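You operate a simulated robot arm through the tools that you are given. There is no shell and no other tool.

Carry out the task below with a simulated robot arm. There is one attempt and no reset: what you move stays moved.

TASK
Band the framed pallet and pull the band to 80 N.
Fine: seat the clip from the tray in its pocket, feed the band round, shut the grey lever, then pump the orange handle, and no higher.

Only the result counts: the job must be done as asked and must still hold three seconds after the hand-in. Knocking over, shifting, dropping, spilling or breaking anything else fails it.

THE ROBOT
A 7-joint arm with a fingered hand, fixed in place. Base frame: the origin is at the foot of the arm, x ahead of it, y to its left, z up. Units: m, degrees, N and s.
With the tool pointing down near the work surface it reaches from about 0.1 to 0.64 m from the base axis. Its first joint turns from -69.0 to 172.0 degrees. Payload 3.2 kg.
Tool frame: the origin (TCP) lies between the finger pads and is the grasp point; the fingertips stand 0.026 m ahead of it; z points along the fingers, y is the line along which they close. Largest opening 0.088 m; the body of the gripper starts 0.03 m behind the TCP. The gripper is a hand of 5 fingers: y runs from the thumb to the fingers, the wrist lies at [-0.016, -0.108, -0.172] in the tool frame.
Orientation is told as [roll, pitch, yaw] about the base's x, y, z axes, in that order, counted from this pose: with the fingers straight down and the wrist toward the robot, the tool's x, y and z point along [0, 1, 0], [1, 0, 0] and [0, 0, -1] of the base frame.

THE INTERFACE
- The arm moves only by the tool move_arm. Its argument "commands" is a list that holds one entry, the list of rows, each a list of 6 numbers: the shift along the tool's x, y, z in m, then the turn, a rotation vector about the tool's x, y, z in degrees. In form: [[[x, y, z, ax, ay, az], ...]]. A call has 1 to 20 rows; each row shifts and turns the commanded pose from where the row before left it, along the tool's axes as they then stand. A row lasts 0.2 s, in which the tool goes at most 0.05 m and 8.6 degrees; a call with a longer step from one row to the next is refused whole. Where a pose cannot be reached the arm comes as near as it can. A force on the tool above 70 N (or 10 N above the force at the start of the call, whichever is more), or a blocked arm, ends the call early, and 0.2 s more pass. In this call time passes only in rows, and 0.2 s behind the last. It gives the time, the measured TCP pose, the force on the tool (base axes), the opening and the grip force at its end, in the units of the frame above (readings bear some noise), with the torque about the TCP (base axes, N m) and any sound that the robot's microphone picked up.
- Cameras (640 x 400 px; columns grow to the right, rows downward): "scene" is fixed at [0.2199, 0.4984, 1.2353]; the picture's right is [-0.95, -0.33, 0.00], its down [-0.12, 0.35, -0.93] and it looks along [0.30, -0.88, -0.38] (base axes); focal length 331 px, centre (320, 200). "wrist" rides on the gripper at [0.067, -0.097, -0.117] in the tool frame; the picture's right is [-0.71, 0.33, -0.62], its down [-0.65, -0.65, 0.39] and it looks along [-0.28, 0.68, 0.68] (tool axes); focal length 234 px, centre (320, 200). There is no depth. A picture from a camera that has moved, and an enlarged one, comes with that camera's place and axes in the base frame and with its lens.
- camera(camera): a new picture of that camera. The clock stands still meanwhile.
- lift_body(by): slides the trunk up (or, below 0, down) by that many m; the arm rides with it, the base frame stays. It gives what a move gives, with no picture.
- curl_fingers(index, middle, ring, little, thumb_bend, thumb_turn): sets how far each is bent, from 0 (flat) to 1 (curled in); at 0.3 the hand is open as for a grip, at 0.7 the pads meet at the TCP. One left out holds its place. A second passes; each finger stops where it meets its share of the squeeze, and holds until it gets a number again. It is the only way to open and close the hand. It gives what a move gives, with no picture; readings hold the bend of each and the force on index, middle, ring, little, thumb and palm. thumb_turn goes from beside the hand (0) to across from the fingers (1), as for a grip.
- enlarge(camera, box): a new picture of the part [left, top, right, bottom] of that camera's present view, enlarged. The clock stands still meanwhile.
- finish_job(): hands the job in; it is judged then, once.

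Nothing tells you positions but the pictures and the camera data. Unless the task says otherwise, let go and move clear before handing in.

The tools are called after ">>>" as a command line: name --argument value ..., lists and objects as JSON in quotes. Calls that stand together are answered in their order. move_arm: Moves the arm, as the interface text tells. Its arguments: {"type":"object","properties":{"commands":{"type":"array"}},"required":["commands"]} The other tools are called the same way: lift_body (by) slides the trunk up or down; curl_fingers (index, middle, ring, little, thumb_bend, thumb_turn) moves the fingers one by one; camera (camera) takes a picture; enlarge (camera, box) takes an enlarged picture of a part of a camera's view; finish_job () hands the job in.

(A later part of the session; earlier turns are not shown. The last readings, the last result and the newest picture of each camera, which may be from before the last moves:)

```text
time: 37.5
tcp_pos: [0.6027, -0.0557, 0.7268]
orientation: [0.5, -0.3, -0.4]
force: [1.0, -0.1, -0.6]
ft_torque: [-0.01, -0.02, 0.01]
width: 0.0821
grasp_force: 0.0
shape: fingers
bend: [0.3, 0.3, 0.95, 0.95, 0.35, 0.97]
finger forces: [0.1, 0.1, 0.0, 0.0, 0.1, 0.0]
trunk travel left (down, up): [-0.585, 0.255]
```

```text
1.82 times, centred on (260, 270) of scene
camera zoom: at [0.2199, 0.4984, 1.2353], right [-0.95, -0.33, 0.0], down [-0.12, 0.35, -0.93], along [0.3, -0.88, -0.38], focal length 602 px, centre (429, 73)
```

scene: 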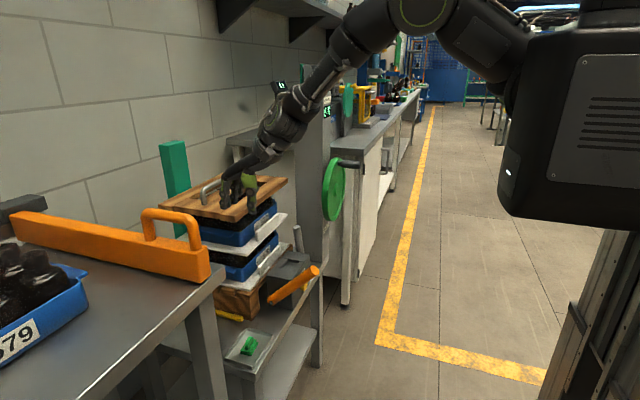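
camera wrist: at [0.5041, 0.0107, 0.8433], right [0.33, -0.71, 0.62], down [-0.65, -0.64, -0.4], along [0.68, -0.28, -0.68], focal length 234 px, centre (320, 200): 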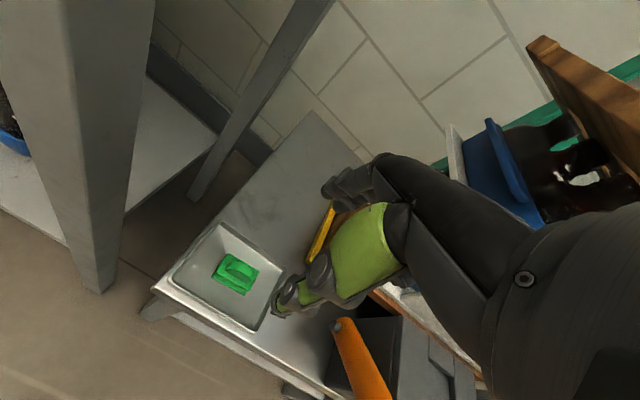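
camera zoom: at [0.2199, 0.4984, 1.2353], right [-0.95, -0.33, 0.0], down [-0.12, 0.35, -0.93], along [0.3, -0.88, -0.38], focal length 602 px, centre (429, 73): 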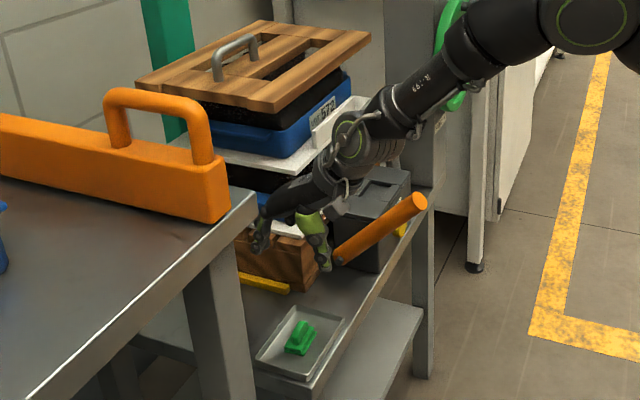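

>>> enlarge --camera "wrist" --box '[160, 210, 320, 340]'

>>> enlarge --camera "scene" --box '[220, 320, 300, 370]'

>>> enlarge --camera "scene" --box '[230, 260, 290, 310]'

```text
3.08 times, centred on (240, 275) of wrist
camera zoom: at [0.5041, 0.0107, 0.8433], right [0.33, -0.71, 0.62], down [-0.65, -0.64, -0.4], along [0.68, -0.28, -0.68], focal length 720 px, centre (566, -31)
```

zoom: 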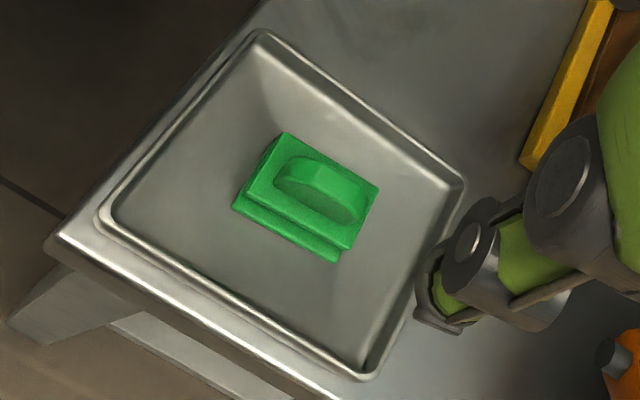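

```text
8.00 times, centred on (260, 345) of scene
camera zoom: at [0.2199, 0.4984, 1.2353], right [-0.95, -0.33, 0.0], down [-0.12, 0.35, -0.93], along [0.3, -0.88, -0.38], focal length 2651 px, centre (800, -960)
```

zoom: 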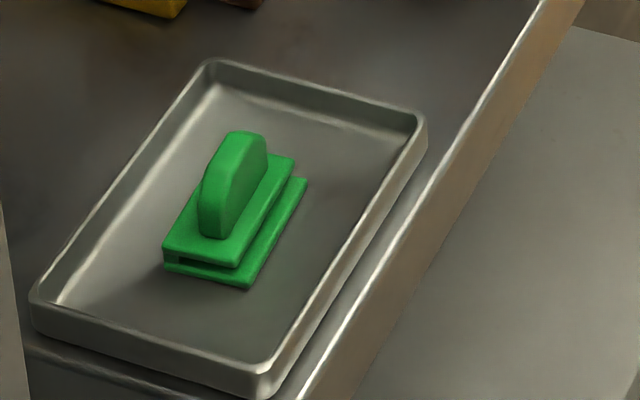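

```text
8.00 times, centred on (260, 285) of scene
camera zoom: at [0.2199, 0.4984, 1.2353], right [-0.95, -0.33, 0.0], down [-0.12, 0.35, -0.93], along [0.3, -0.88, -0.38], focal length 2651 px, centre (800, -480)
```

zoom: 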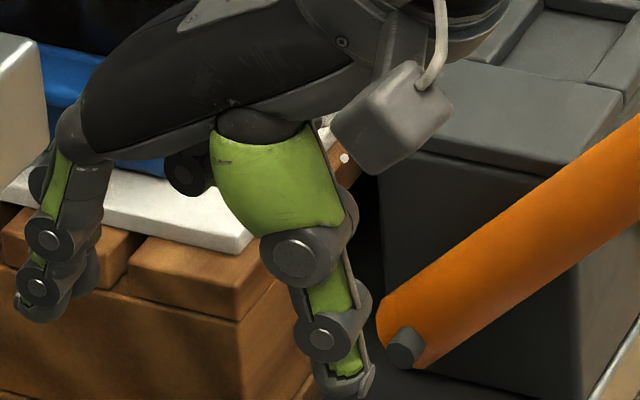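

The clip's top plate is centred near (0.601, −0.051) at z ≈ 0.575, with its fin top at about 0.598 and its yaw about +4°. I'll half-close index, middle and thumb, align over it and lower to a checking height.

>>> curl_fingers --index 0.48 --middle 0.48 --thumb_bend 0.5

>>> move_arm --commands '[[[0.004, -0.001, 0.02, -0.3, -0.4, -4.3], [0.001, -0.0007, 0.03, 0, 0, 0]]]'

>>> enlarge --camera "wrist" --box '[190, 150, 400, 330]'

>>> enlarge --camera "scene" --box '[200, 270, 320, 380]'

```text
time: 38.5
tcp_pos: [0.6022, -0.0557, 0.7263]
orientation: [0.5, -0.2, -0.3]
force: [0.3, -0.4, 0.4]
ft_torque: [-0.03, -0.04, -0.04]
width: 0.0484
grasp_force: 0.1
shape: fingers
bend: [0.48, 0.48, 0.95, 0.95, 0.5, 0.97]
finger forces: [0.1, 0.0, 0.0, 0.1, 0.0, 0.1]
trunk travel left (down, up): [-0.585, 0.255]
```

```text
time: 39.0
tcp_pos: [0.5987, -0.0463, 0.6743]
orientation: [-0.8, -0.6, 5.0]
force: [0.5, 0.1, -0.6]
ft_torque: [0.02, 0.0, -0.04]
width: 0.0483
grasp_force: 0.1
shape: fingers
bend: [0.48, 0.48, 0.95, 0.95, 0.5, 0.97]
finger forces: [0.0, 0.1, 0.0, 0.0, 0.0, 0.0]
trunk travel left (down, up): [-0.585, 0.255]
```

```text
2.22 times, centred on (295, 240) of wrist
camera zoom: at [0.4948, 0.0136, 0.7892], right [0.38, -0.67, 0.64], down [-0.59, -0.71, -0.39], along [0.71, -0.23, -0.67], focal length 520 px, centre (376, 111)
```

zoom: 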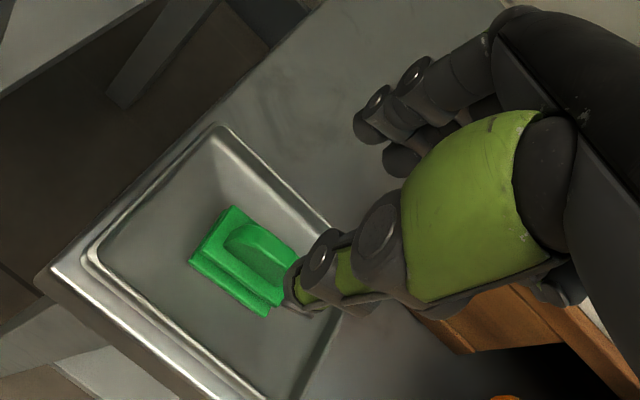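

```text
3.64 times, centred on (260, 325) of scene
camera zoom: at [0.2199, 0.4984, 1.2353], right [-0.95, -0.33, 0.0], down [-0.12, 0.35, -0.93], along [0.3, -0.88, -0.38], focal length 1205 px, centre (538, -254)
```

zoom: 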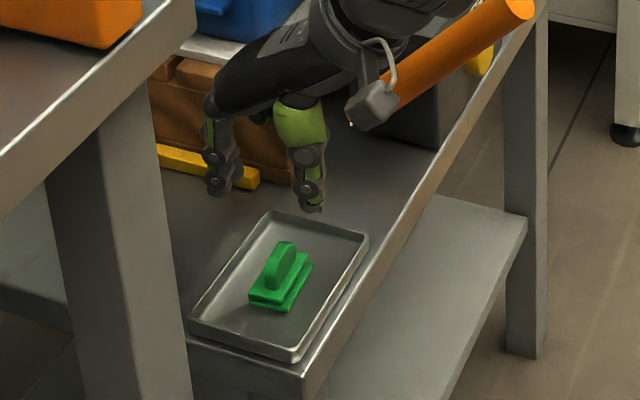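

>>> move_arm --commands '[[[-0.0065, 0.0015, 0.02, 0.6, 0.8, 0.7], [0.0, 0.0, 0.02, 0, 0, 0]]]'

>>> enlarge --camera "wrist" --box '[230, 150, 390, 310]'

>>> enlarge --camera "scene" --box '[220, 310, 290, 370]'

```text
time: 39.6
tcp_pos: [0.6011, -0.0521, 0.6346]
orientation: [0.0, -0.1, 4.3]
force: [-0.9, 0.0, 0.5]
ft_torque: [0.0, 0.01, 0.03]
width: 0.0482
grasp_force: 0.1
shape: fingers
bend: [0.48, 0.48, 0.95, 0.95, 0.5, 0.97]
finger forces: [0.0, 0.1, 0.0, 0.0, 0.0, 0.0]
trunk travel left (down, up): [-0.585, 0.255]
```

```text
2.50 times, centred on (310, 230) of wrist
camera zoom: at [0.4987, 0.0065, 0.7521], right [0.38, -0.68, 0.62], down [-0.6, -0.7, -0.39], along [0.7, -0.23, -0.68], focal length 585 px, centre (345, 125)
```

zoom: 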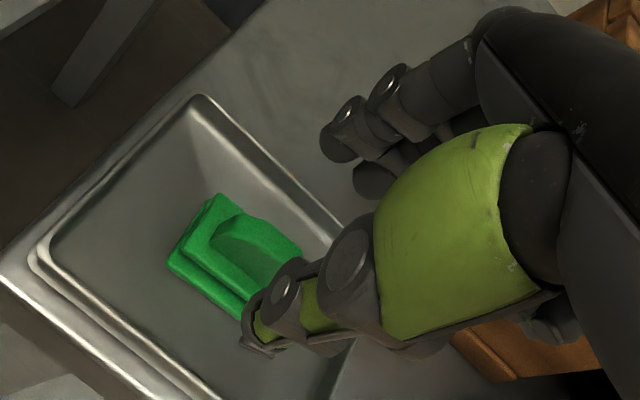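

```text
6.67 times, centred on (255, 340) of scene
camera zoom: at [0.2199, 0.4984, 1.2353], right [-0.95, -0.33, 0.0], down [-0.12, 0.35, -0.93], along [0.3, -0.88, -0.38], focal length 2209 px, centre (753, -733)
```

zoom: 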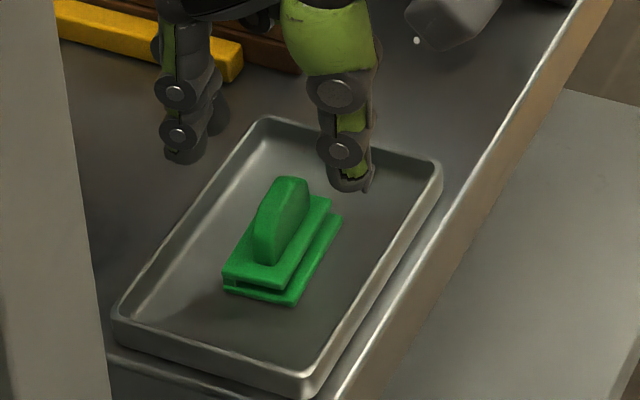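

>>> move_arm --commands '[[[-0.003, -0.001, 0.014, 0, 0, 0], [0.0, 0.0, 0.014, 0, 0, 0]]]'

>>> enlarge --camera "wrist" --box '[230, 150, 390, 310]'

>>> enlarge --camera "scene" --box '[220, 310, 290, 370]'

```text
time: 40.2
tcp_pos: [0.6003, -0.0556, 0.608]
orientation: [0.0, -0.1, 4.4]
force: [-0.9, 0.1, 0.0]
ft_torque: [0.03, 0.02, 0.0]
width: 0.048
grasp_force: 0.0
shape: fingers
bend: [0.48, 0.48, 0.95, 0.95, 0.5, 0.97]
finger forces: [0.0, 0.1, 0.0, 0.0, 0.1, 0.0]
trunk travel left (down, up): [-0.585, 0.255]
```

```text
2.50 times, centred on (310, 230) of wrist
camera zoom: at [0.4988, 0.0038, 0.724], right [0.38, -0.68, 0.62], down [-0.6, -0.7, -0.39], along [0.7, -0.23, -0.68], focal length 585 px, centre (345, 125)
```

zoom: 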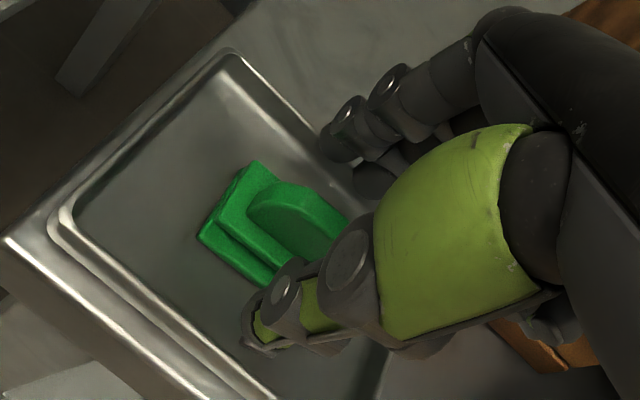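

```text
6.67 times, centred on (255, 340) of scene
camera zoom: at [0.2199, 0.4984, 1.2353], right [-0.95, -0.33, 0.0], down [-0.12, 0.35, -0.93], along [0.3, -0.88, -0.38], focal length 2209 px, centre (753, -733)
```

zoom: 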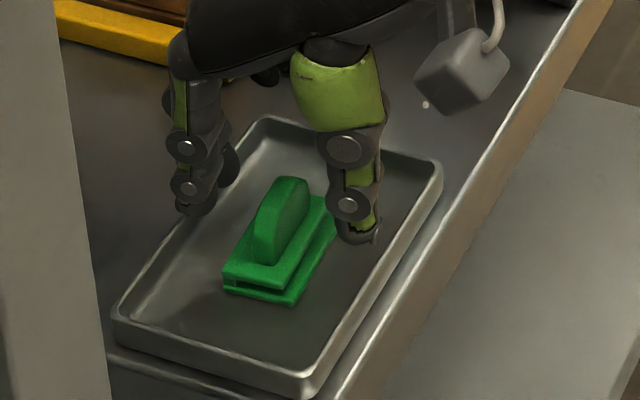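

>>> move_arm --commands '[[[0.005, 0.0, 0.004, 0, 0, 0]]]'

>>> curl_fingers --index 0.6 --middle 0.6 --thumb_bend 0.6

>>> enlarge --camera "wrist" --box '[230, 150, 390, 310]'

>>> enlarge --camera "scene" --box '[220, 310, 290, 370]'

```text
time: 40.6
tcp_pos: [0.6014, -0.0521, 0.6033]
orientation: [0.0, -0.1, 4.3]
force: [0.7, -0.1, 0.6]
ft_torque: [0.04, -0.01, -0.02]
width: 0.0482
grasp_force: 0.0
shape: fingers
bend: [0.48, 0.48, 0.95, 0.95, 0.5, 0.97]
finger forces: [0.0, 0.1, 0.0, 0.0, 0.0, 0.0]
trunk travel left (down, up): [-0.585, 0.255]
```

```text
time: 41.6
tcp_pos: [0.5995, -0.0518, 0.6031]
orientation: [-0.1, -0.1, 4.2]
force: [-0.7, 0.2, 0.4]
ft_torque: [-0.01, 0.02, -0.03]
width: 0.0246
grasp_force: 0.0
shape: fingers
bend: [0.6, 0.6, 0.95, 0.95, 0.6, 0.97]
finger forces: [0.0, 0.1, 0.1, 0.0, 0.0, 0.1]
trunk travel left (down, up): [-0.585, 0.255]
```

```text
2.50 times, centred on (310, 230) of wrist
camera zoom: at [0.4983, 0.0085, 0.7203], right [0.38, -0.68, 0.62], down [-0.6, -0.7, -0.39], along [0.7, -0.23, -0.68], focal length 585 px, centre (345, 125)
```

zoom: 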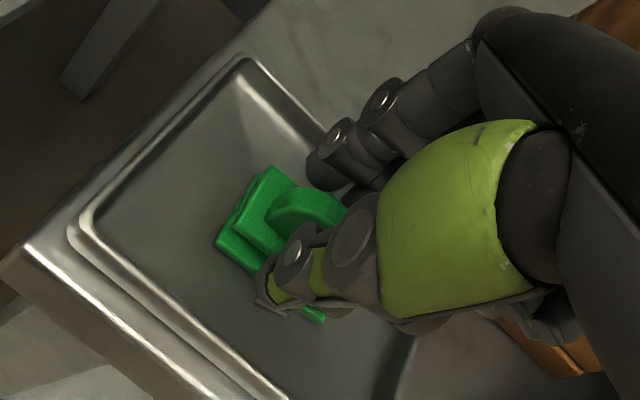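

```text
6.67 times, centred on (255, 340) of scene
camera zoom: at [0.2199, 0.4984, 1.2353], right [-0.95, -0.33, 0.0], down [-0.12, 0.35, -0.93], along [0.3, -0.88, -0.38], focal length 2209 px, centre (753, -733)
```

zoom: 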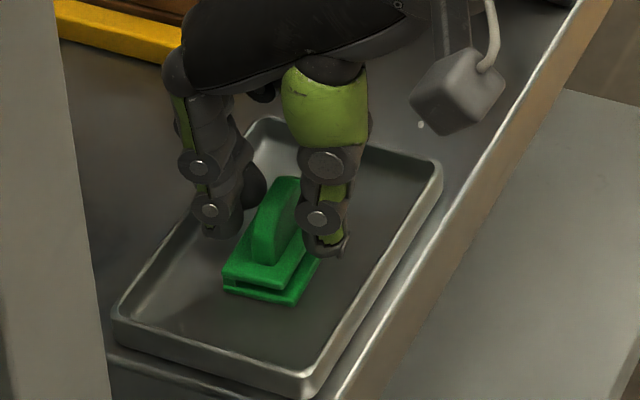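

>>> curl_fingers --index 0.68 --middle 0.68 --thumb_bend 0.68

>>> enlarge --camera "scene" --box '[220, 310, 290, 370]'

>>> enlarge --camera "wrist" --box '[230, 150, 390, 310]'

```text
time: 42.6
tcp_pos: [0.6002, -0.0512, 0.6036]
orientation: [0.0, 0.0, 4.3]
force: [0.5, -0.2, 0.1]
ft_torque: [0.0, -0.03, 0.0]
width: 0.01
grasp_force: 1.0
shape: fingers
bend: [0.67, 0.67, 0.95, 0.95, 0.67, 0.97]
finger forces: [0.5, 0.4, 0.0, 0.0, 0.9, 0.0]
trunk travel left (down, up): [-0.585, 0.255]
```

```text
6.67 times, centred on (255, 340) of scene
camera zoom: at [0.2199, 0.4984, 1.2353], right [-0.95, -0.33, 0.0], down [-0.12, 0.35, -0.93], along [0.3, -0.88, -0.38], focal length 2209 px, centre (753, -733)
```

zoom: 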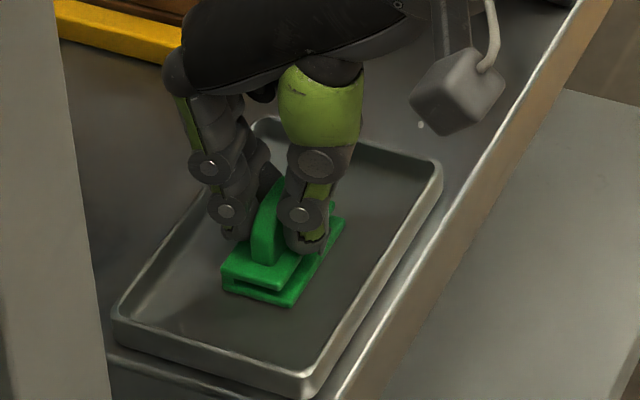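

```text
2.50 times, centred on (310, 230) of wrist
camera zoom: at [0.4983, 0.0085, 0.7203], right [0.38, -0.68, 0.62], down [-0.6, -0.7, -0.39], along [0.7, -0.23, -0.68], focal length 585 px, centre (345, 125)
```

zoom: 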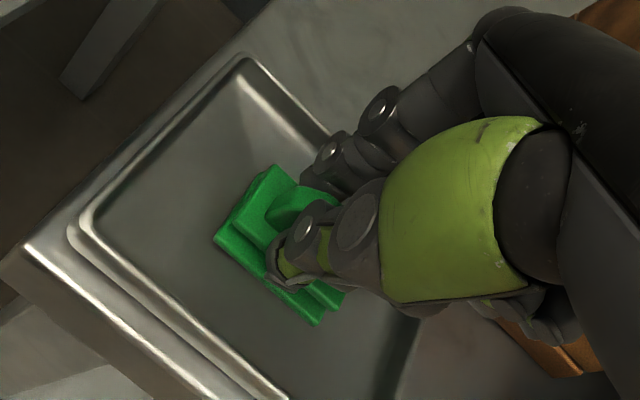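

All three contacts are on the fin (width 10 mm). I'll squeeze firmer and lift slightly to test the hold.

>>> curl_fingers --index 0.78 --middle 0.78 --thumb_bend 0.78

>>> move_arm --commands '[[[0.0, 0.0, -0.015, 0, 0, 0], [0.0, 0.0, -0.02, 0, 0, 0]]]'

>>> enlarge --camera "scene" --box '[220, 300, 290, 360]'

>>> enlarge --camera "wrist" --box '[230, 150, 390, 310]'

```text
time: 43.6
tcp_pos: [0.601, -0.0508, 0.6038]
orientation: [0.1, -0.1, 4.4]
force: [0.2, 0.1, 0.4]
ft_torque: [0.02, -0.03, 0.03]
width: 0.0075
grasp_force: 14.6
shape: fingers
bend: [0.75, 0.76, 0.95, 0.95, 0.65, 0.95]
finger forces: [8.9, 5.7, 0.0, 0.0, 14.5, 0.1]
trunk travel left (down, up): [-0.585, 0.255]
```

```text
time: 44.2
tcp_pos: [0.5994, -0.0503, 0.6406]
orientation: [0.0, -0.2, 4.4]
force: [-0.8, 0.3, -1.4]
ft_torque: [-0.01, -0.01, 0.0]
width: 0.0072
grasp_force: 14.9
shape: fingers
bend: [0.75, 0.76, 0.95, 0.95, 0.65, 0.95]
finger forces: [8.9, 5.5, 0.0, 0.1, 14.8, 0.0]
trunk travel left (down, up): [-0.585, 0.255]
```

```text
6.67 times, centred on (255, 330) of scene
camera zoom: at [0.2199, 0.4984, 1.2353], right [-0.95, -0.33, 0.0], down [-0.12, 0.35, -0.93], along [0.3, -0.88, -0.38], focal length 2209 px, centre (753, -667)
```

zoom: 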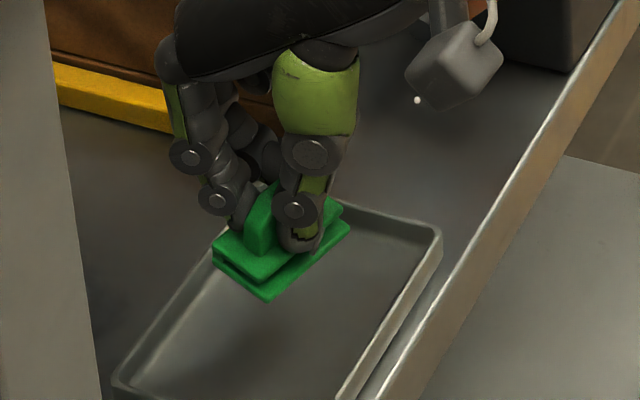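

```text
2.50 times, centred on (310, 230) of wrist
camera zoom: at [0.4975, 0.0082, 0.7565], right [0.38, -0.68, 0.62], down [-0.6, -0.7, -0.39], along [0.7, -0.23, -0.68], focal length 585 px, centre (345, 125)
```

zoom: 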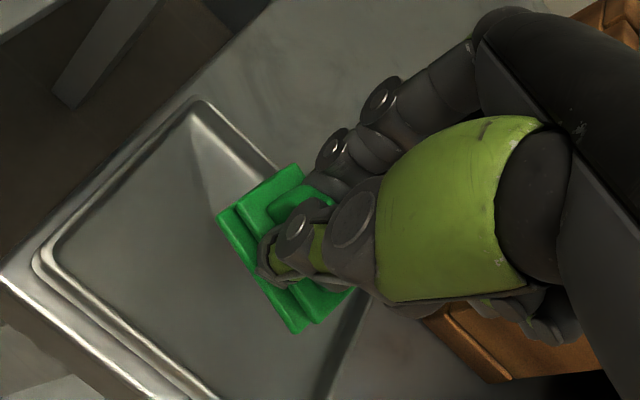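

The clip is held, though it turned about 20° in the grip: clip yaw is about −16° while the hand is at +4°. I can compensate with hand yaw. Next I'll measure the pocket carefully.

>>> enlarge --camera "scene" --box '[265, 235, 325, 275]'

>>> enlarge --camera "scene" --box '[225, 315, 285, 355]'

```text
10.00 times, centred on (295, 255) of scene
camera zoom: at [0.2199, 0.4984, 1.2353], right [-0.95, -0.33, 0.0], down [-0.12, 0.35, -0.93], along [0.3, -0.88, -0.38], focal length 3314 px, centre (570, -350)
```

zoom: 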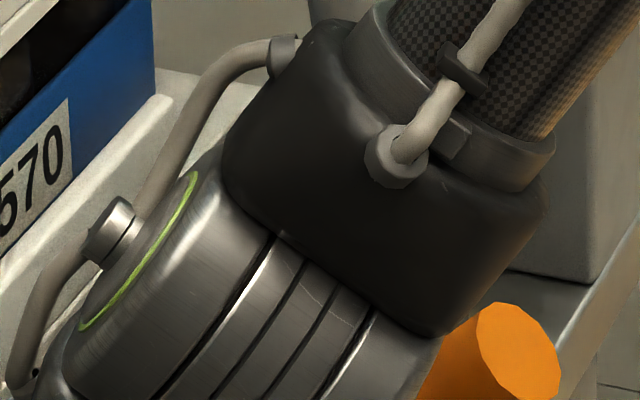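

```text
10.00 times, centred on (255, 335) of scene
camera zoom: at [0.2199, 0.4984, 1.2353], right [-0.95, -0.33, 0.0], down [-0.12, 0.35, -0.93], along [0.3, -0.88, -0.38], focal length 3314 px, centre (970, -1150)
```

zoom: 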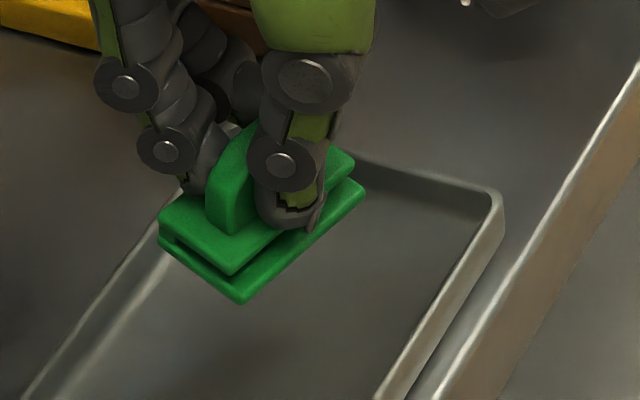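

>>> move_arm --commands '[[[0.0, -0.02, -0.02, 0, 0, 0]]]'

>>> lift_body --by 0.19

>>> move_arm --commands '[[[-0.03, 0.0, 0.0, 0, 0, -3], [-0.03, 0.0, 0.0, 0, 0, -3]]]'

>>> camera --camera "wrist"

>>> camera --camera "scene"

```text
time: 44.6
tcp_pos: [0.5777, -0.0524, 0.6598]
orientation: [-0.1, -0.1, 4.2]
force: [0.0, 0.7, -1.3]
ft_torque: [0.01, -0.03, -0.01]
width: 0.0071
grasp_force: 15.0
shape: fingers
bend: [0.75, 0.76, 0.95, 0.95, 0.65, 0.95]
finger forces: [9.0, 5.7, 0.0, 0.1, 14.6, 0.0]
trunk travel left (down, up): [-0.585, 0.255]
```

```text
time: 46.7
tcp_pos: [0.5789, -0.0518, 0.8493]
orientation: [0.0, -0.2, 4.3]
force: [0.2, 0.3, -0.3]
ft_torque: [0.04, -0.02, 0.0]
width: 0.0075
grasp_force: 14.8
shape: fingers
bend: [0.75, 0.76, 0.95, 0.95, 0.65, 0.95]
finger forces: [8.9, 5.5, 0.1, 0.1, 14.7, 0.1]
trunk travel left (down, up): [-0.775, 0.065]
```

```text
time: 47.3
tcp_pos: [0.585, -0.1128, 0.8512]
orientation: [0.0, -0.1, 10.6]
force: [0.8, 0.7, -0.9]
ft_torque: [0.03, -0.01, 0.01]
width: 0.0072
grasp_force: 14.3
shape: fingers
bend: [0.75, 0.77, 0.95, 0.95, 0.65, 0.95]
finger forces: [9.1, 5.6, 0.1, 0.1, 14.7, 0.0]
trunk travel left (down, up): [-0.775, 0.065]
```

```text
taken
camera wrist: at [0.4772, -0.0637, 0.9681], right [0.45, -0.64, 0.62], down [-0.52, -0.76, -0.39], along [0.72, -0.15, -0.68], focal length 234 px, centre (320, 200)
```

wrist: 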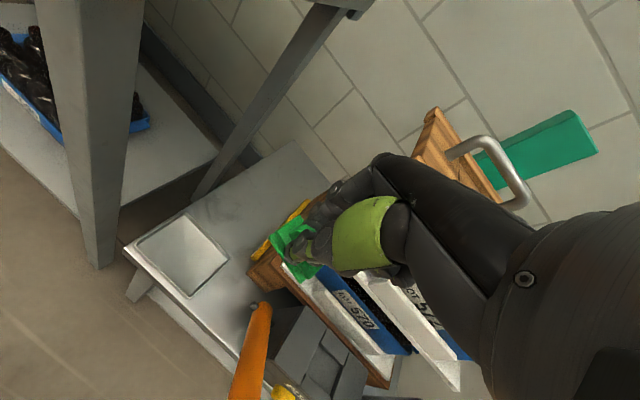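

```text
taken
```

scene: 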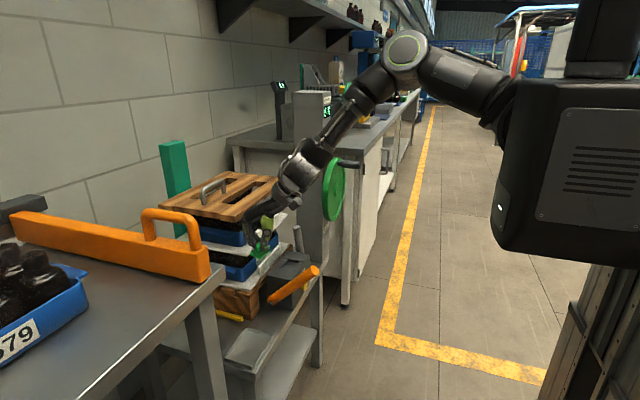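

>>> move_arm --commands '[[[-0.04, -0.018, 0.0, 0, 0, 0], [-0.04, -0.016, 0.0, 0, 0, 0], [-0.04, -0.011, 0.0, 0, 0, 0], [-0.04, -0.011, 0.0, 0, 0, 0]]]'

>>> camera --camera "wrist"

>>> enlarge --camera "scene" --box '[170, 130, 350, 310]'

```text
time: 48.3
tcp_pos: [0.5591, -0.2809, 0.8532]
orientation: [0.0, -0.2, 10.3]
force: [-1.1, -0.2, -0.7]
ft_torque: [0.05, 0.02, 0.04]
width: 0.0069
grasp_force: 14.2
shape: fingers
bend: [0.76, 0.77, 0.95, 0.95, 0.65, 0.95]
finger forces: [9.1, 5.2, 0.0, 0.0, 14.4, 0.1]
trunk travel left (down, up): [-0.775, 0.065]
```

```text
taken
camera wrist: at [0.4504, -0.2326, 0.9686], right [0.45, -0.64, 0.62], down [-0.53, -0.76, -0.39], along [0.72, -0.15, -0.68], focal length 234 px, centre (320, 200)
```

wrist: 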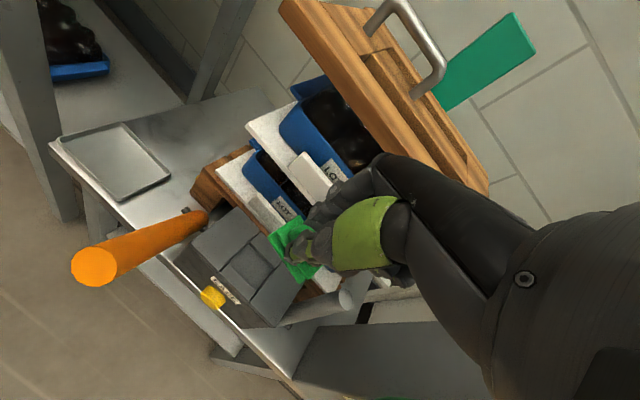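

```text
2.22 times, centred on (260, 220) of scene
camera zoom: at [0.2199, 0.4984, 1.2353], right [-0.95, -0.33, 0.0], down [-0.12, 0.35, -0.93], along [0.3, -0.88, -0.38], focal length 736 px, centre (453, 156)
```

zoom: 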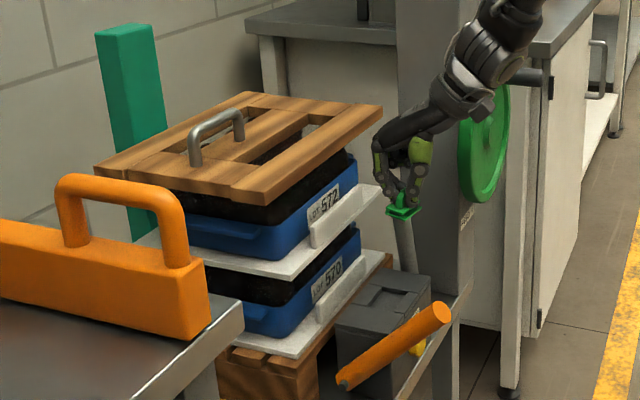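

>>> enlarge --camera "wrist" --box '[170, 180, 350, 330]'

>>> enlarge --camera "scene" --box '[265, 235, 325, 275]'

>>> enlarge --camera "scene" --box '[270, 190, 330, 230]'

```text
2.67 times, centred on (260, 255) of wrist
camera zoom: at [0.4504, -0.2326, 0.9686], right [0.45, -0.64, 0.62], down [-0.53, -0.76, -0.39], along [0.72, -0.15, -0.68], focal length 624 px, centre (480, 53)
```

zoom: 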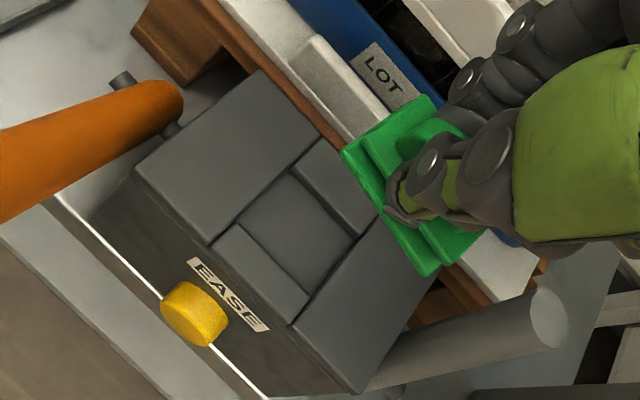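

```text
10.00 times, centred on (295, 255) of scene
camera zoom: at [0.2199, 0.4984, 1.2353], right [-0.95, -0.33, 0.0], down [-0.12, 0.35, -0.93], along [0.3, -0.88, -0.38], focal length 3314 px, centre (570, -350)
```

zoom: 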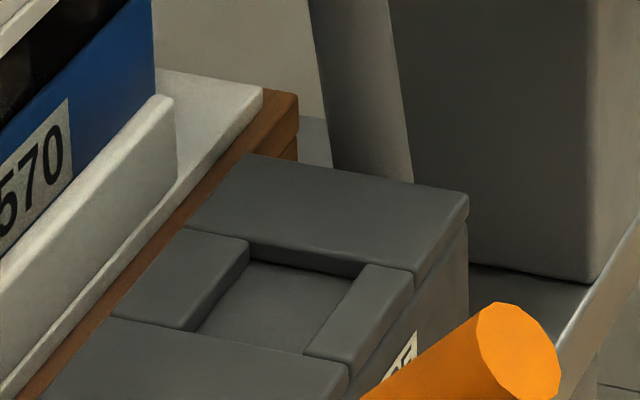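

```text
10.00 times, centred on (300, 210) of scene
camera zoom: at [0.2199, 0.4984, 1.2353], right [-0.95, -0.33, 0.0], down [-0.12, 0.35, -0.93], along [0.3, -0.88, -0.38], focal length 3314 px, centre (520, 100)
```

zoom: 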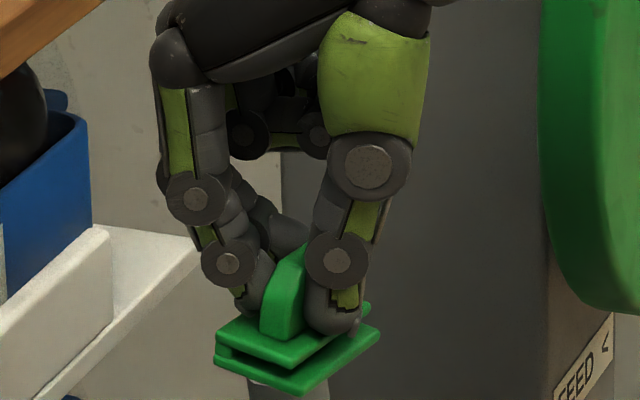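

The pocket is clear to see: a recess of about 38 × 52 mm centred near (0.586, −0.289), top at z ≈ 0.672. The clip sits about 19° clockwise of the hand. I'll lower, turn the hand to square the clip and move over the pocket.

>>> lift_body --by -0.07

>>> move_arm --commands '[[[-0.008, 0.008, 0.0, 0, 0, -4.6], [-0.008, 0.01, 0.0, 0, 0, -4.6], [-0.004, 0.007, 0.0, 0, 0, 0]]]'

>>> enlarge --camera "wrist" --box '[170, 180, 350, 330]'

>>> enlarge --camera "scene" --box '[255, 220, 330, 275]'

```text
time: 49.4
tcp_pos: [0.5573, -0.2799, 0.7817]
orientation: [0.0, 0.0, 10.4]
force: [1.1, -0.2, 0.0]
ft_torque: [0.01, 0.01, 0.02]
width: 0.0068
grasp_force: 14.3
shape: fingers
bend: [0.76, 0.77, 0.95, 0.95, 0.65, 0.95]
finger forces: [9.2, 5.2, 0.1, 0.0, 14.4, 0.1]
trunk travel left (down, up): [-0.705, 0.135]
```

```text
time: 50.2
tcp_pos: [0.5861, -0.2935, 0.781]
orientation: [0.0, -0.1, 19.6]
force: [0.2, 0.0, 0.2]
ft_torque: [0.03, -0.02, -0.02]
width: 0.0068
grasp_force: 14.6
shape: fingers
bend: [0.76, 0.77, 0.95, 0.95, 0.65, 0.95]
finger forces: [9.3, 5.2, 0.1, 0.1, 14.7, 0.0]
trunk travel left (down, up): [-0.705, 0.135]
```

```text
2.67 times, centred on (260, 255) of wrist
camera zoom: at [0.4731, -0.2626, 0.8979], right [0.55, -0.56, 0.62], down [-0.4, -0.83, -0.39], along [0.74, -0.03, -0.68], focal length 624 px, centre (480, 53)
```

zoom: 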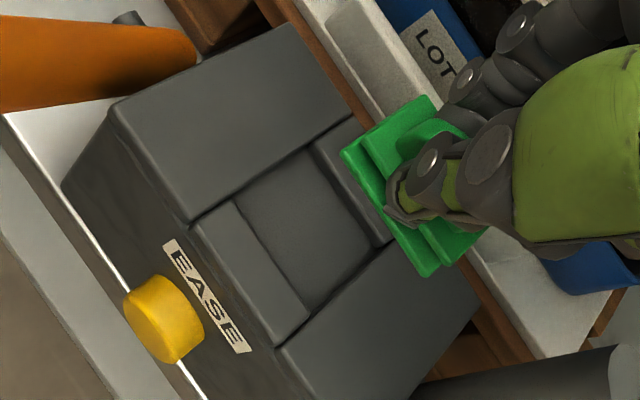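

```text
7.27 times, centred on (292, 248) of scene
camera zoom: at [0.2199, 0.4984, 1.2353], right [-0.95, -0.33, 0.0], down [-0.12, 0.35, -0.93], along [0.3, -0.88, -0.38], focal length 2410 px, centre (520, -146)
```

zoom: 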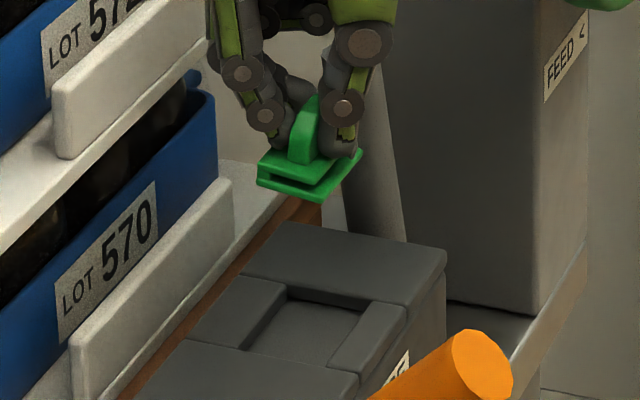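

>>> move_arm --commands '[[[0.002, 0.0018, 0.018, 0, 0, 0], [0.0, 0.0, 0.018, 0, 0, 0], [0.0, 0.0, 0.018, 0, 0, 0]]]'

>>> enlarge --camera "wrist" --box '[190, 180, 370, 330]'

>>> enlarge --camera "scene" --box '[255, 220, 330, 275]'

```text
time: 51.0
tcp_pos: [0.5872, -0.2909, 0.727]
orientation: [0.0, 0.0, 19.5]
force: [0.6, -0.1, -0.2]
ft_torque: [0.02, -0.02, -0.04]
width: 0.007
grasp_force: 14.8
shape: fingers
bend: [0.76, 0.77, 0.95, 0.95, 0.65, 0.95]
finger forces: [9.6, 5.2, 0.1, 0.0, 14.6, 0.0]
trunk travel left (down, up): [-0.705, 0.135]
```

```text
2.67 times, centred on (280, 255) of wrist
camera zoom: at [0.4733, -0.26, 0.843], right [0.55, -0.56, 0.62], down [-0.4, -0.83, -0.39], along [0.74, -0.04, -0.68], focal length 624 px, centre (427, 53)
```

zoom: 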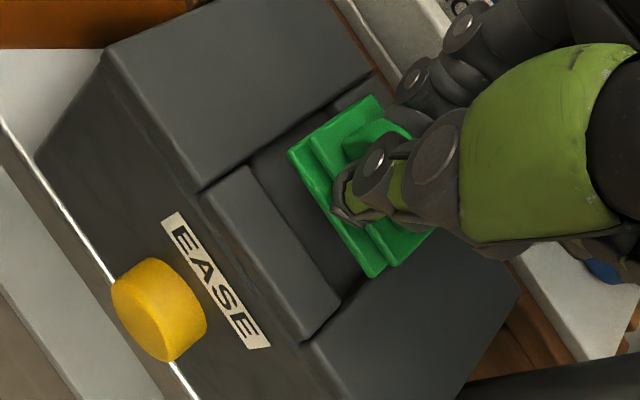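

```text
7.27 times, centred on (292, 248) of scene
camera zoom: at [0.2199, 0.4984, 1.2353], right [-0.95, -0.33, 0.0], down [-0.12, 0.35, -0.93], along [0.3, -0.88, -0.38], focal length 2410 px, centre (520, -146)
```

zoom: 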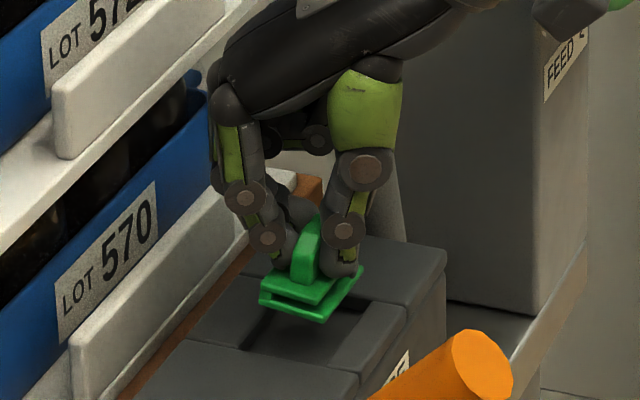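

>>> move_arm --commands '[[[0.001, 0.0, 0.007, 0, 0, 0], [0.0, 0.0, 0.007, 0, 0, 0]]]'

>>> enlarge --camera "wrist" --box '[220, 180, 350, 290]'

>>> enlarge --camera "scene" --box '[265, 235, 325, 275]'

```text
time: 51.6
tcp_pos: [0.588, -0.2888, 0.7131]
orientation: [0.0, 0.0, 19.4]
force: [0.1, -0.8, -0.4]
ft_torque: [-0.02, 0.01, 0.02]
width: 0.0071
grasp_force: 15.0
shape: fingers
bend: [0.76, 0.77, 0.95, 0.95, 0.65, 0.95]
finger forces: [9.5, 5.2, 0.1, 0.0, 14.8, 0.0]
trunk travel left (down, up): [-0.705, 0.135]
```

```text
3.64 times, centred on (285, 235) of wrist
camera zoom: at [0.4731, -0.259, 0.8303], right [0.55, -0.56, 0.62], down [-0.4, -0.83, -0.39], along [0.74, -0.04, -0.68], focal length 852 px, centre (447, 73)
```

zoom: 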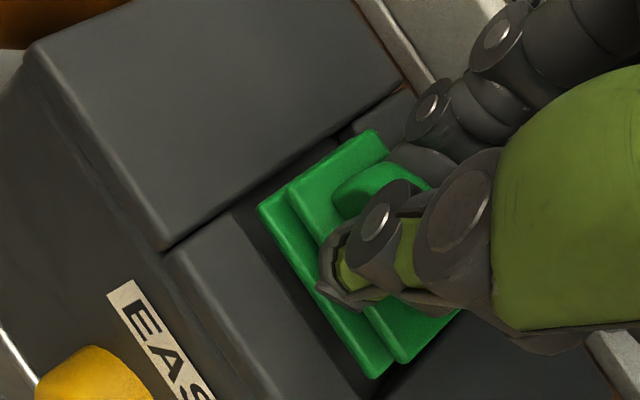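

```text
10.00 times, centred on (295, 255) of scene
camera zoom: at [0.2199, 0.4984, 1.2353], right [-0.95, -0.33, 0.0], down [-0.12, 0.35, -0.93], along [0.3, -0.88, -0.38], focal length 3314 px, centre (570, -350)
```

zoom: 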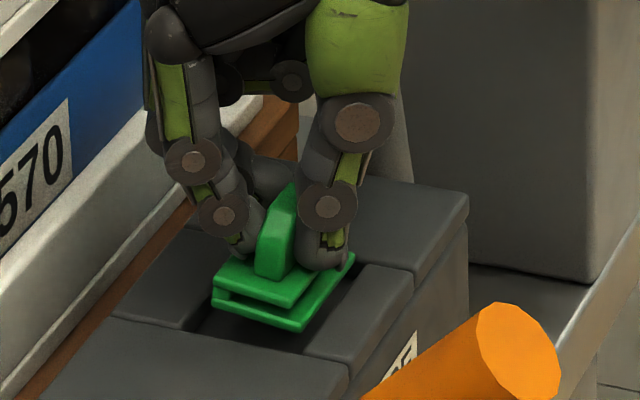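

>>> move_arm --commands '[[[-0.001, -0.0003, 0.005, 0, 0, 0], [0.0, 0.0, 0.004, 0, 0, 0]]]'

>>> enlarge --camera "wrist" --box '[220, 180, 350, 290]'

>>> enlarge --camera "scene" --box '[265, 235, 325, 275]'

```text
time: 52.2
tcp_pos: [0.5872, -0.2908, 0.7055]
orientation: [0.0, -0.1, 19.5]
force: [1.1, 0.4, -0.3]
ft_torque: [0.0, -0.02, 0.0]
width: 0.0066
grasp_force: 14.3
shape: fingers
bend: [0.76, 0.77, 0.95, 0.95, 0.65, 0.95]
finger forces: [9.7, 5.1, 0.0, 0.0, 14.8, 0.1]
trunk travel left (down, up): [-0.705, 0.135]
```

```text
3.64 times, centred on (285, 235) of wrist
camera zoom: at [0.4731, -0.2602, 0.8216], right [0.55, -0.56, 0.63], down [-0.4, -0.83, -0.39], along [0.74, -0.04, -0.68], focal length 852 px, centre (447, 73)
```

zoom: 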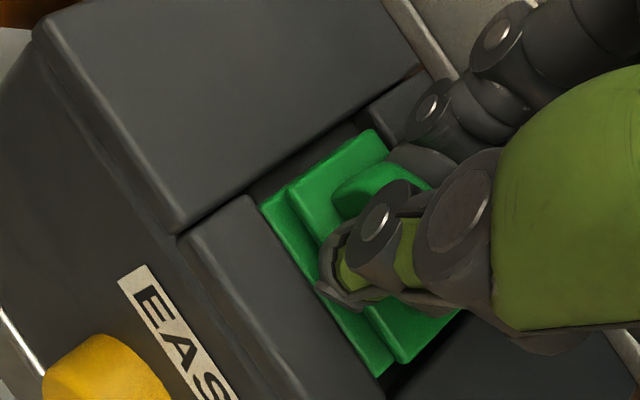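

```text
10.00 times, centred on (295, 255) of scene
camera zoom: at [0.2199, 0.4984, 1.2353], right [-0.95, -0.33, 0.0], down [-0.12, 0.35, -0.93], along [0.3, -0.88, -0.38], focal length 3314 px, centre (570, -350)
```

zoom: 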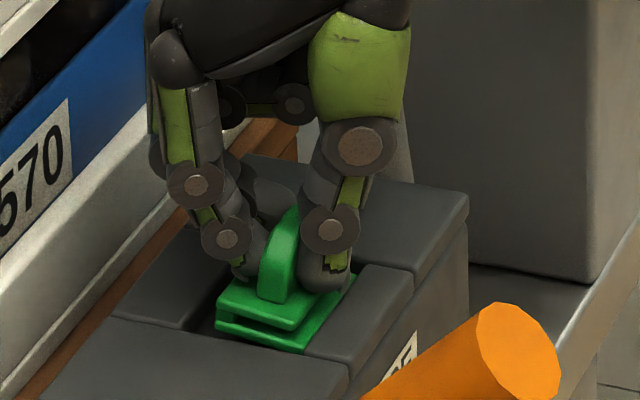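

>>> move_arm --commands '[[[0.0005, 0.0018, 0.003, 0, 0, 0]]]'

>>> move_arm --commands '[[[0.0, 0.0, 0.003, 0, 0, 0]]]'

>>> enlarge --camera "wrist" --box '[220, 180, 350, 290]'

>>> enlarge --camera "scene" --box '[265, 235, 325, 275]'

```text
time: 52.6
tcp_pos: [0.5877, -0.29, 0.7016]
orientation: [0.0, -0.1, 19.6]
force: [0.8, -0.4, -0.5]
ft_torque: [-0.03, 0.02, 0.01]
width: 0.0067
grasp_force: 14.5
shape: fingers
bend: [0.76, 0.77, 0.95, 0.95, 0.65, 0.95]
finger forces: [9.6, 5.2, 0.0, 0.1, 14.9, 0.0]
trunk travel left (down, up): [-0.705, 0.135]
```

```text
time: 53.0
tcp_pos: [0.5897, -0.2896, 0.6997]
orientation: [0.0, -0.3, 19.4]
force: [0.9, -0.1, 8.2]
ft_torque: [0.0, 0.1, 0.03]
width: 0.007
grasp_force: 16.9
shape: fingers
bend: [0.76, 0.77, 0.95, 0.95, 0.65, 0.94]
finger forces: [10.1, 6.9, 0.0, 0.1, 16.2, 0.0]
trunk travel left (down, up): [-0.705, 0.135]
```

```text
3.64 times, centred on (285, 235) of wrist
camera zoom: at [0.4744, -0.2588, 0.8168], right [0.55, -0.56, 0.63], down [-0.4, -0.83, -0.39], along [0.74, -0.04, -0.67], focal length 852 px, centre (447, 73)
```

zoom: 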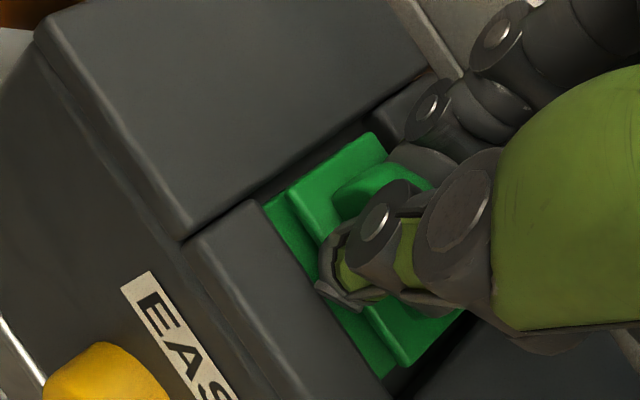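

```text
10.00 times, centred on (295, 255) of scene
camera zoom: at [0.2199, 0.4984, 1.2353], right [-0.95, -0.33, 0.0], down [-0.12, 0.35, -0.93], along [0.3, -0.88, -0.38], focal length 3314 px, centre (570, -350)
```

zoom: 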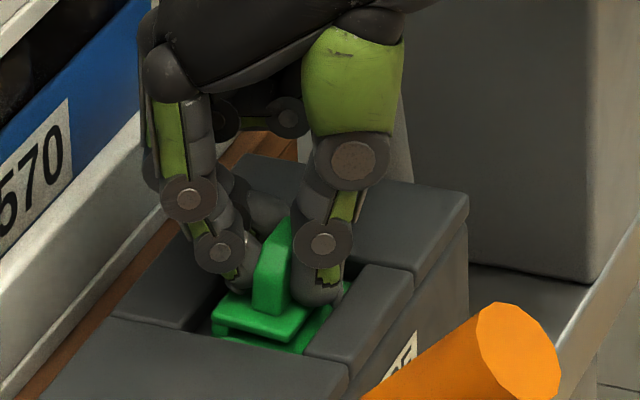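

The clip has bottomed in the pocket, with 8 N of upward push. I'll release it and see how it sits.

>>> curl_fingers --index 0.6 --middle 0.6 --thumb_bend 0.55

>>> enlarge --camera "scene" --box '[265, 235, 325, 275]'

>>> enlarge --camera "wrist" --box '[220, 180, 350, 290]'

```text
time: 54.0
tcp_pos: [0.588, -0.2888, 0.7001]
orientation: [-0.2, -0.3, 19.5]
force: [1.4, -3.1, 13.8]
ft_torque: [-0.09, -0.22, 0.0]
width: 0.03
grasp_force: 6.8
shape: fingers
bend: [0.6, 0.63, 0.95, 0.95, 0.55, 0.97]
finger forces: [0.4, 13.7, 0.0, 0.0, 0.0, 0.0]
trunk travel left (down, up): [-0.705, 0.135]
```

```text
10.00 times, centred on (295, 255) of scene
camera zoom: at [0.2199, 0.4984, 1.2353], right [-0.95, -0.33, 0.0], down [-0.12, 0.35, -0.93], along [0.3, -0.88, -0.38], focal length 3314 px, centre (570, -350)
```

zoom: 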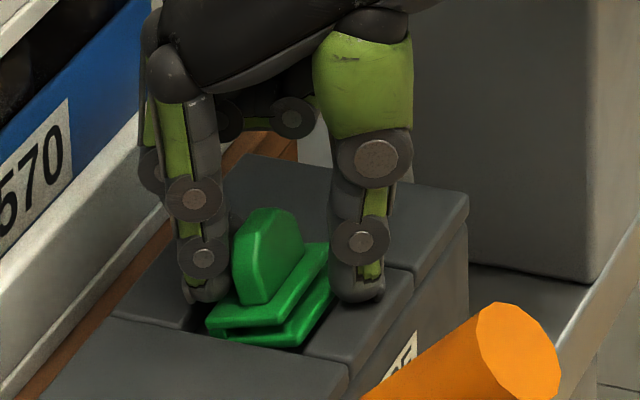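

```text
3.64 times, centred on (285, 235) of wrist
camera zoom: at [0.4735, -0.2591, 0.8167], right [0.55, -0.56, 0.63], down [-0.4, -0.83, -0.39], along [0.74, -0.04, -0.67], focal length 852 px, centre (447, 73)
```

zoom: 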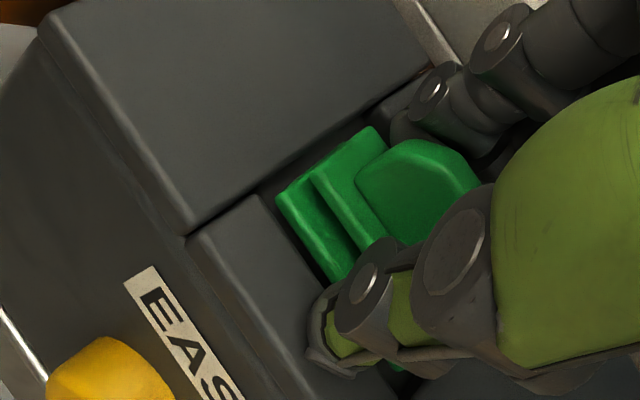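

>>> move_arm --commands '[[[0.0, 0.0, -0.006, 0, 0, 0], [0.0, 0.0, -0.008, 0, 0, 0]]]'

>>> enlarge --camera "scene" --box '[265, 235, 325, 275]'

>>> enlarge --camera "wrist" --box '[220, 180, 350, 290]'

```text
time: 54.6
tcp_pos: [0.5868, -0.2897, 0.7102]
orientation: [-0.1, 0.0, 19.5]
force: [-0.8, -0.8, -0.7]
ft_torque: [0.01, -0.01, -0.04]
width: 0.0294
grasp_force: 0.1
shape: fingers
bend: [0.6, 0.6, 0.95, 0.95, 0.55, 0.97]
finger forces: [0.1, 0.0, 0.0, 0.0, 0.1, 0.1]
trunk travel left (down, up): [-0.705, 0.135]
```

```text
10.00 times, centred on (295, 255) of scene
camera zoom: at [0.2199, 0.4984, 1.2353], right [-0.95, -0.33, 0.0], down [-0.12, 0.35, -0.93], along [0.3, -0.88, -0.38], focal length 3314 px, centre (570, -350)
```

zoom: 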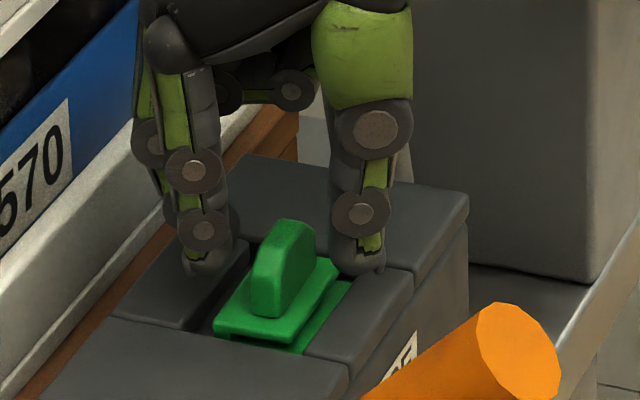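

```text
3.64 times, centred on (285, 235) of wrist
camera zoom: at [0.4734, -0.2583, 0.8277], right [0.55, -0.56, 0.62], down [-0.4, -0.83, -0.39], along [0.73, -0.04, -0.68], focal length 852 px, centre (447, 73)
```

zoom: 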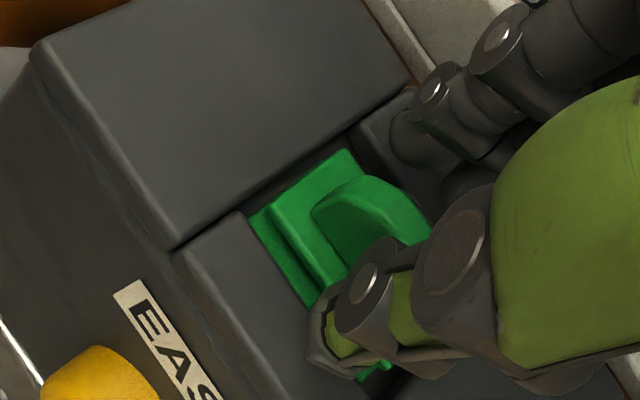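

>>> curl_fingers --index 0.5 --middle 0.5 --thumb_bend 0.5

>>> move_arm --commands '[[[0.0, 0.0, -0.02, 0, 0, 0], [0.0, -0.01, -0.03, 0, 0, 0], [0.0, -0.02, -0.03, 0, 0, 0]]]'

>>> enlarge --camera "scene" --box '[265, 235, 325, 275]'

>>> enlarge --camera "wrist" --box '[170, 180, 350, 330]'

```text
time: 55.6
tcp_pos: [0.5889, -0.2888, 0.7112]
orientation: [0.0, -0.1, 19.5]
force: [-0.3, -0.1, 0.4]
ft_torque: [0.0, 0.02, 0.01]
width: 0.0455
grasp_force: 0.0
shape: fingers
bend: [0.5, 0.5, 0.95, 0.95, 0.5, 0.97]
finger forces: [0.0, 0.0, 0.1, 0.1, 0.0, 0.0]
trunk travel left (down, up): [-0.705, 0.135]
```

```text
time: 56.4
tcp_pos: [0.5582, -0.3002, 0.7934]
orientation: [0.0, 0.0, 19.5]
force: [0.0, 0.1, 0.0]
ft_torque: [0.02, -0.04, 0.0]
width: 0.0453
grasp_force: 0.1
shape: fingers
bend: [0.5, 0.5, 0.95, 0.95, 0.5, 0.97]
finger forces: [0.0, 0.0, 0.0, 0.0, 0.0, 0.0]
trunk travel left (down, up): [-0.705, 0.135]
```

```text
10.00 times, centred on (295, 255) of scene
camera zoom: at [0.2199, 0.4984, 1.2353], right [-0.95, -0.33, 0.0], down [-0.12, 0.35, -0.93], along [0.3, -0.88, -0.38], focal length 3314 px, centre (570, -350)
```

zoom: 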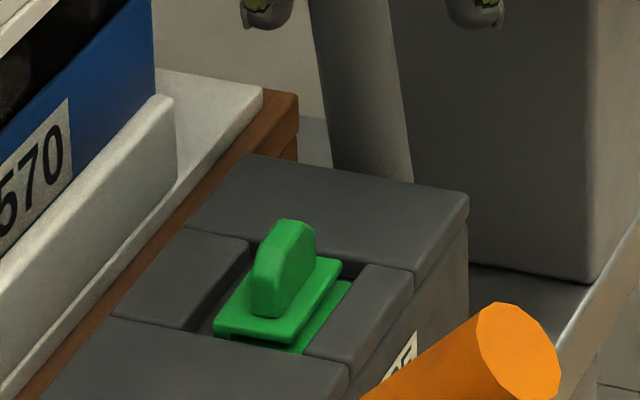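

```text
2.67 times, centred on (260, 255) of wrist
camera zoom: at [0.4443, -0.2694, 0.9104], right [0.55, -0.56, 0.63], down [-0.4, -0.83, -0.39], along [0.74, -0.04, -0.68], focal length 624 px, centre (480, 53)
```

zoom: 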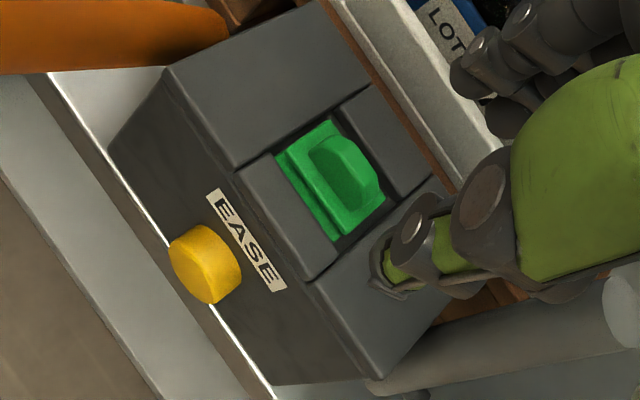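

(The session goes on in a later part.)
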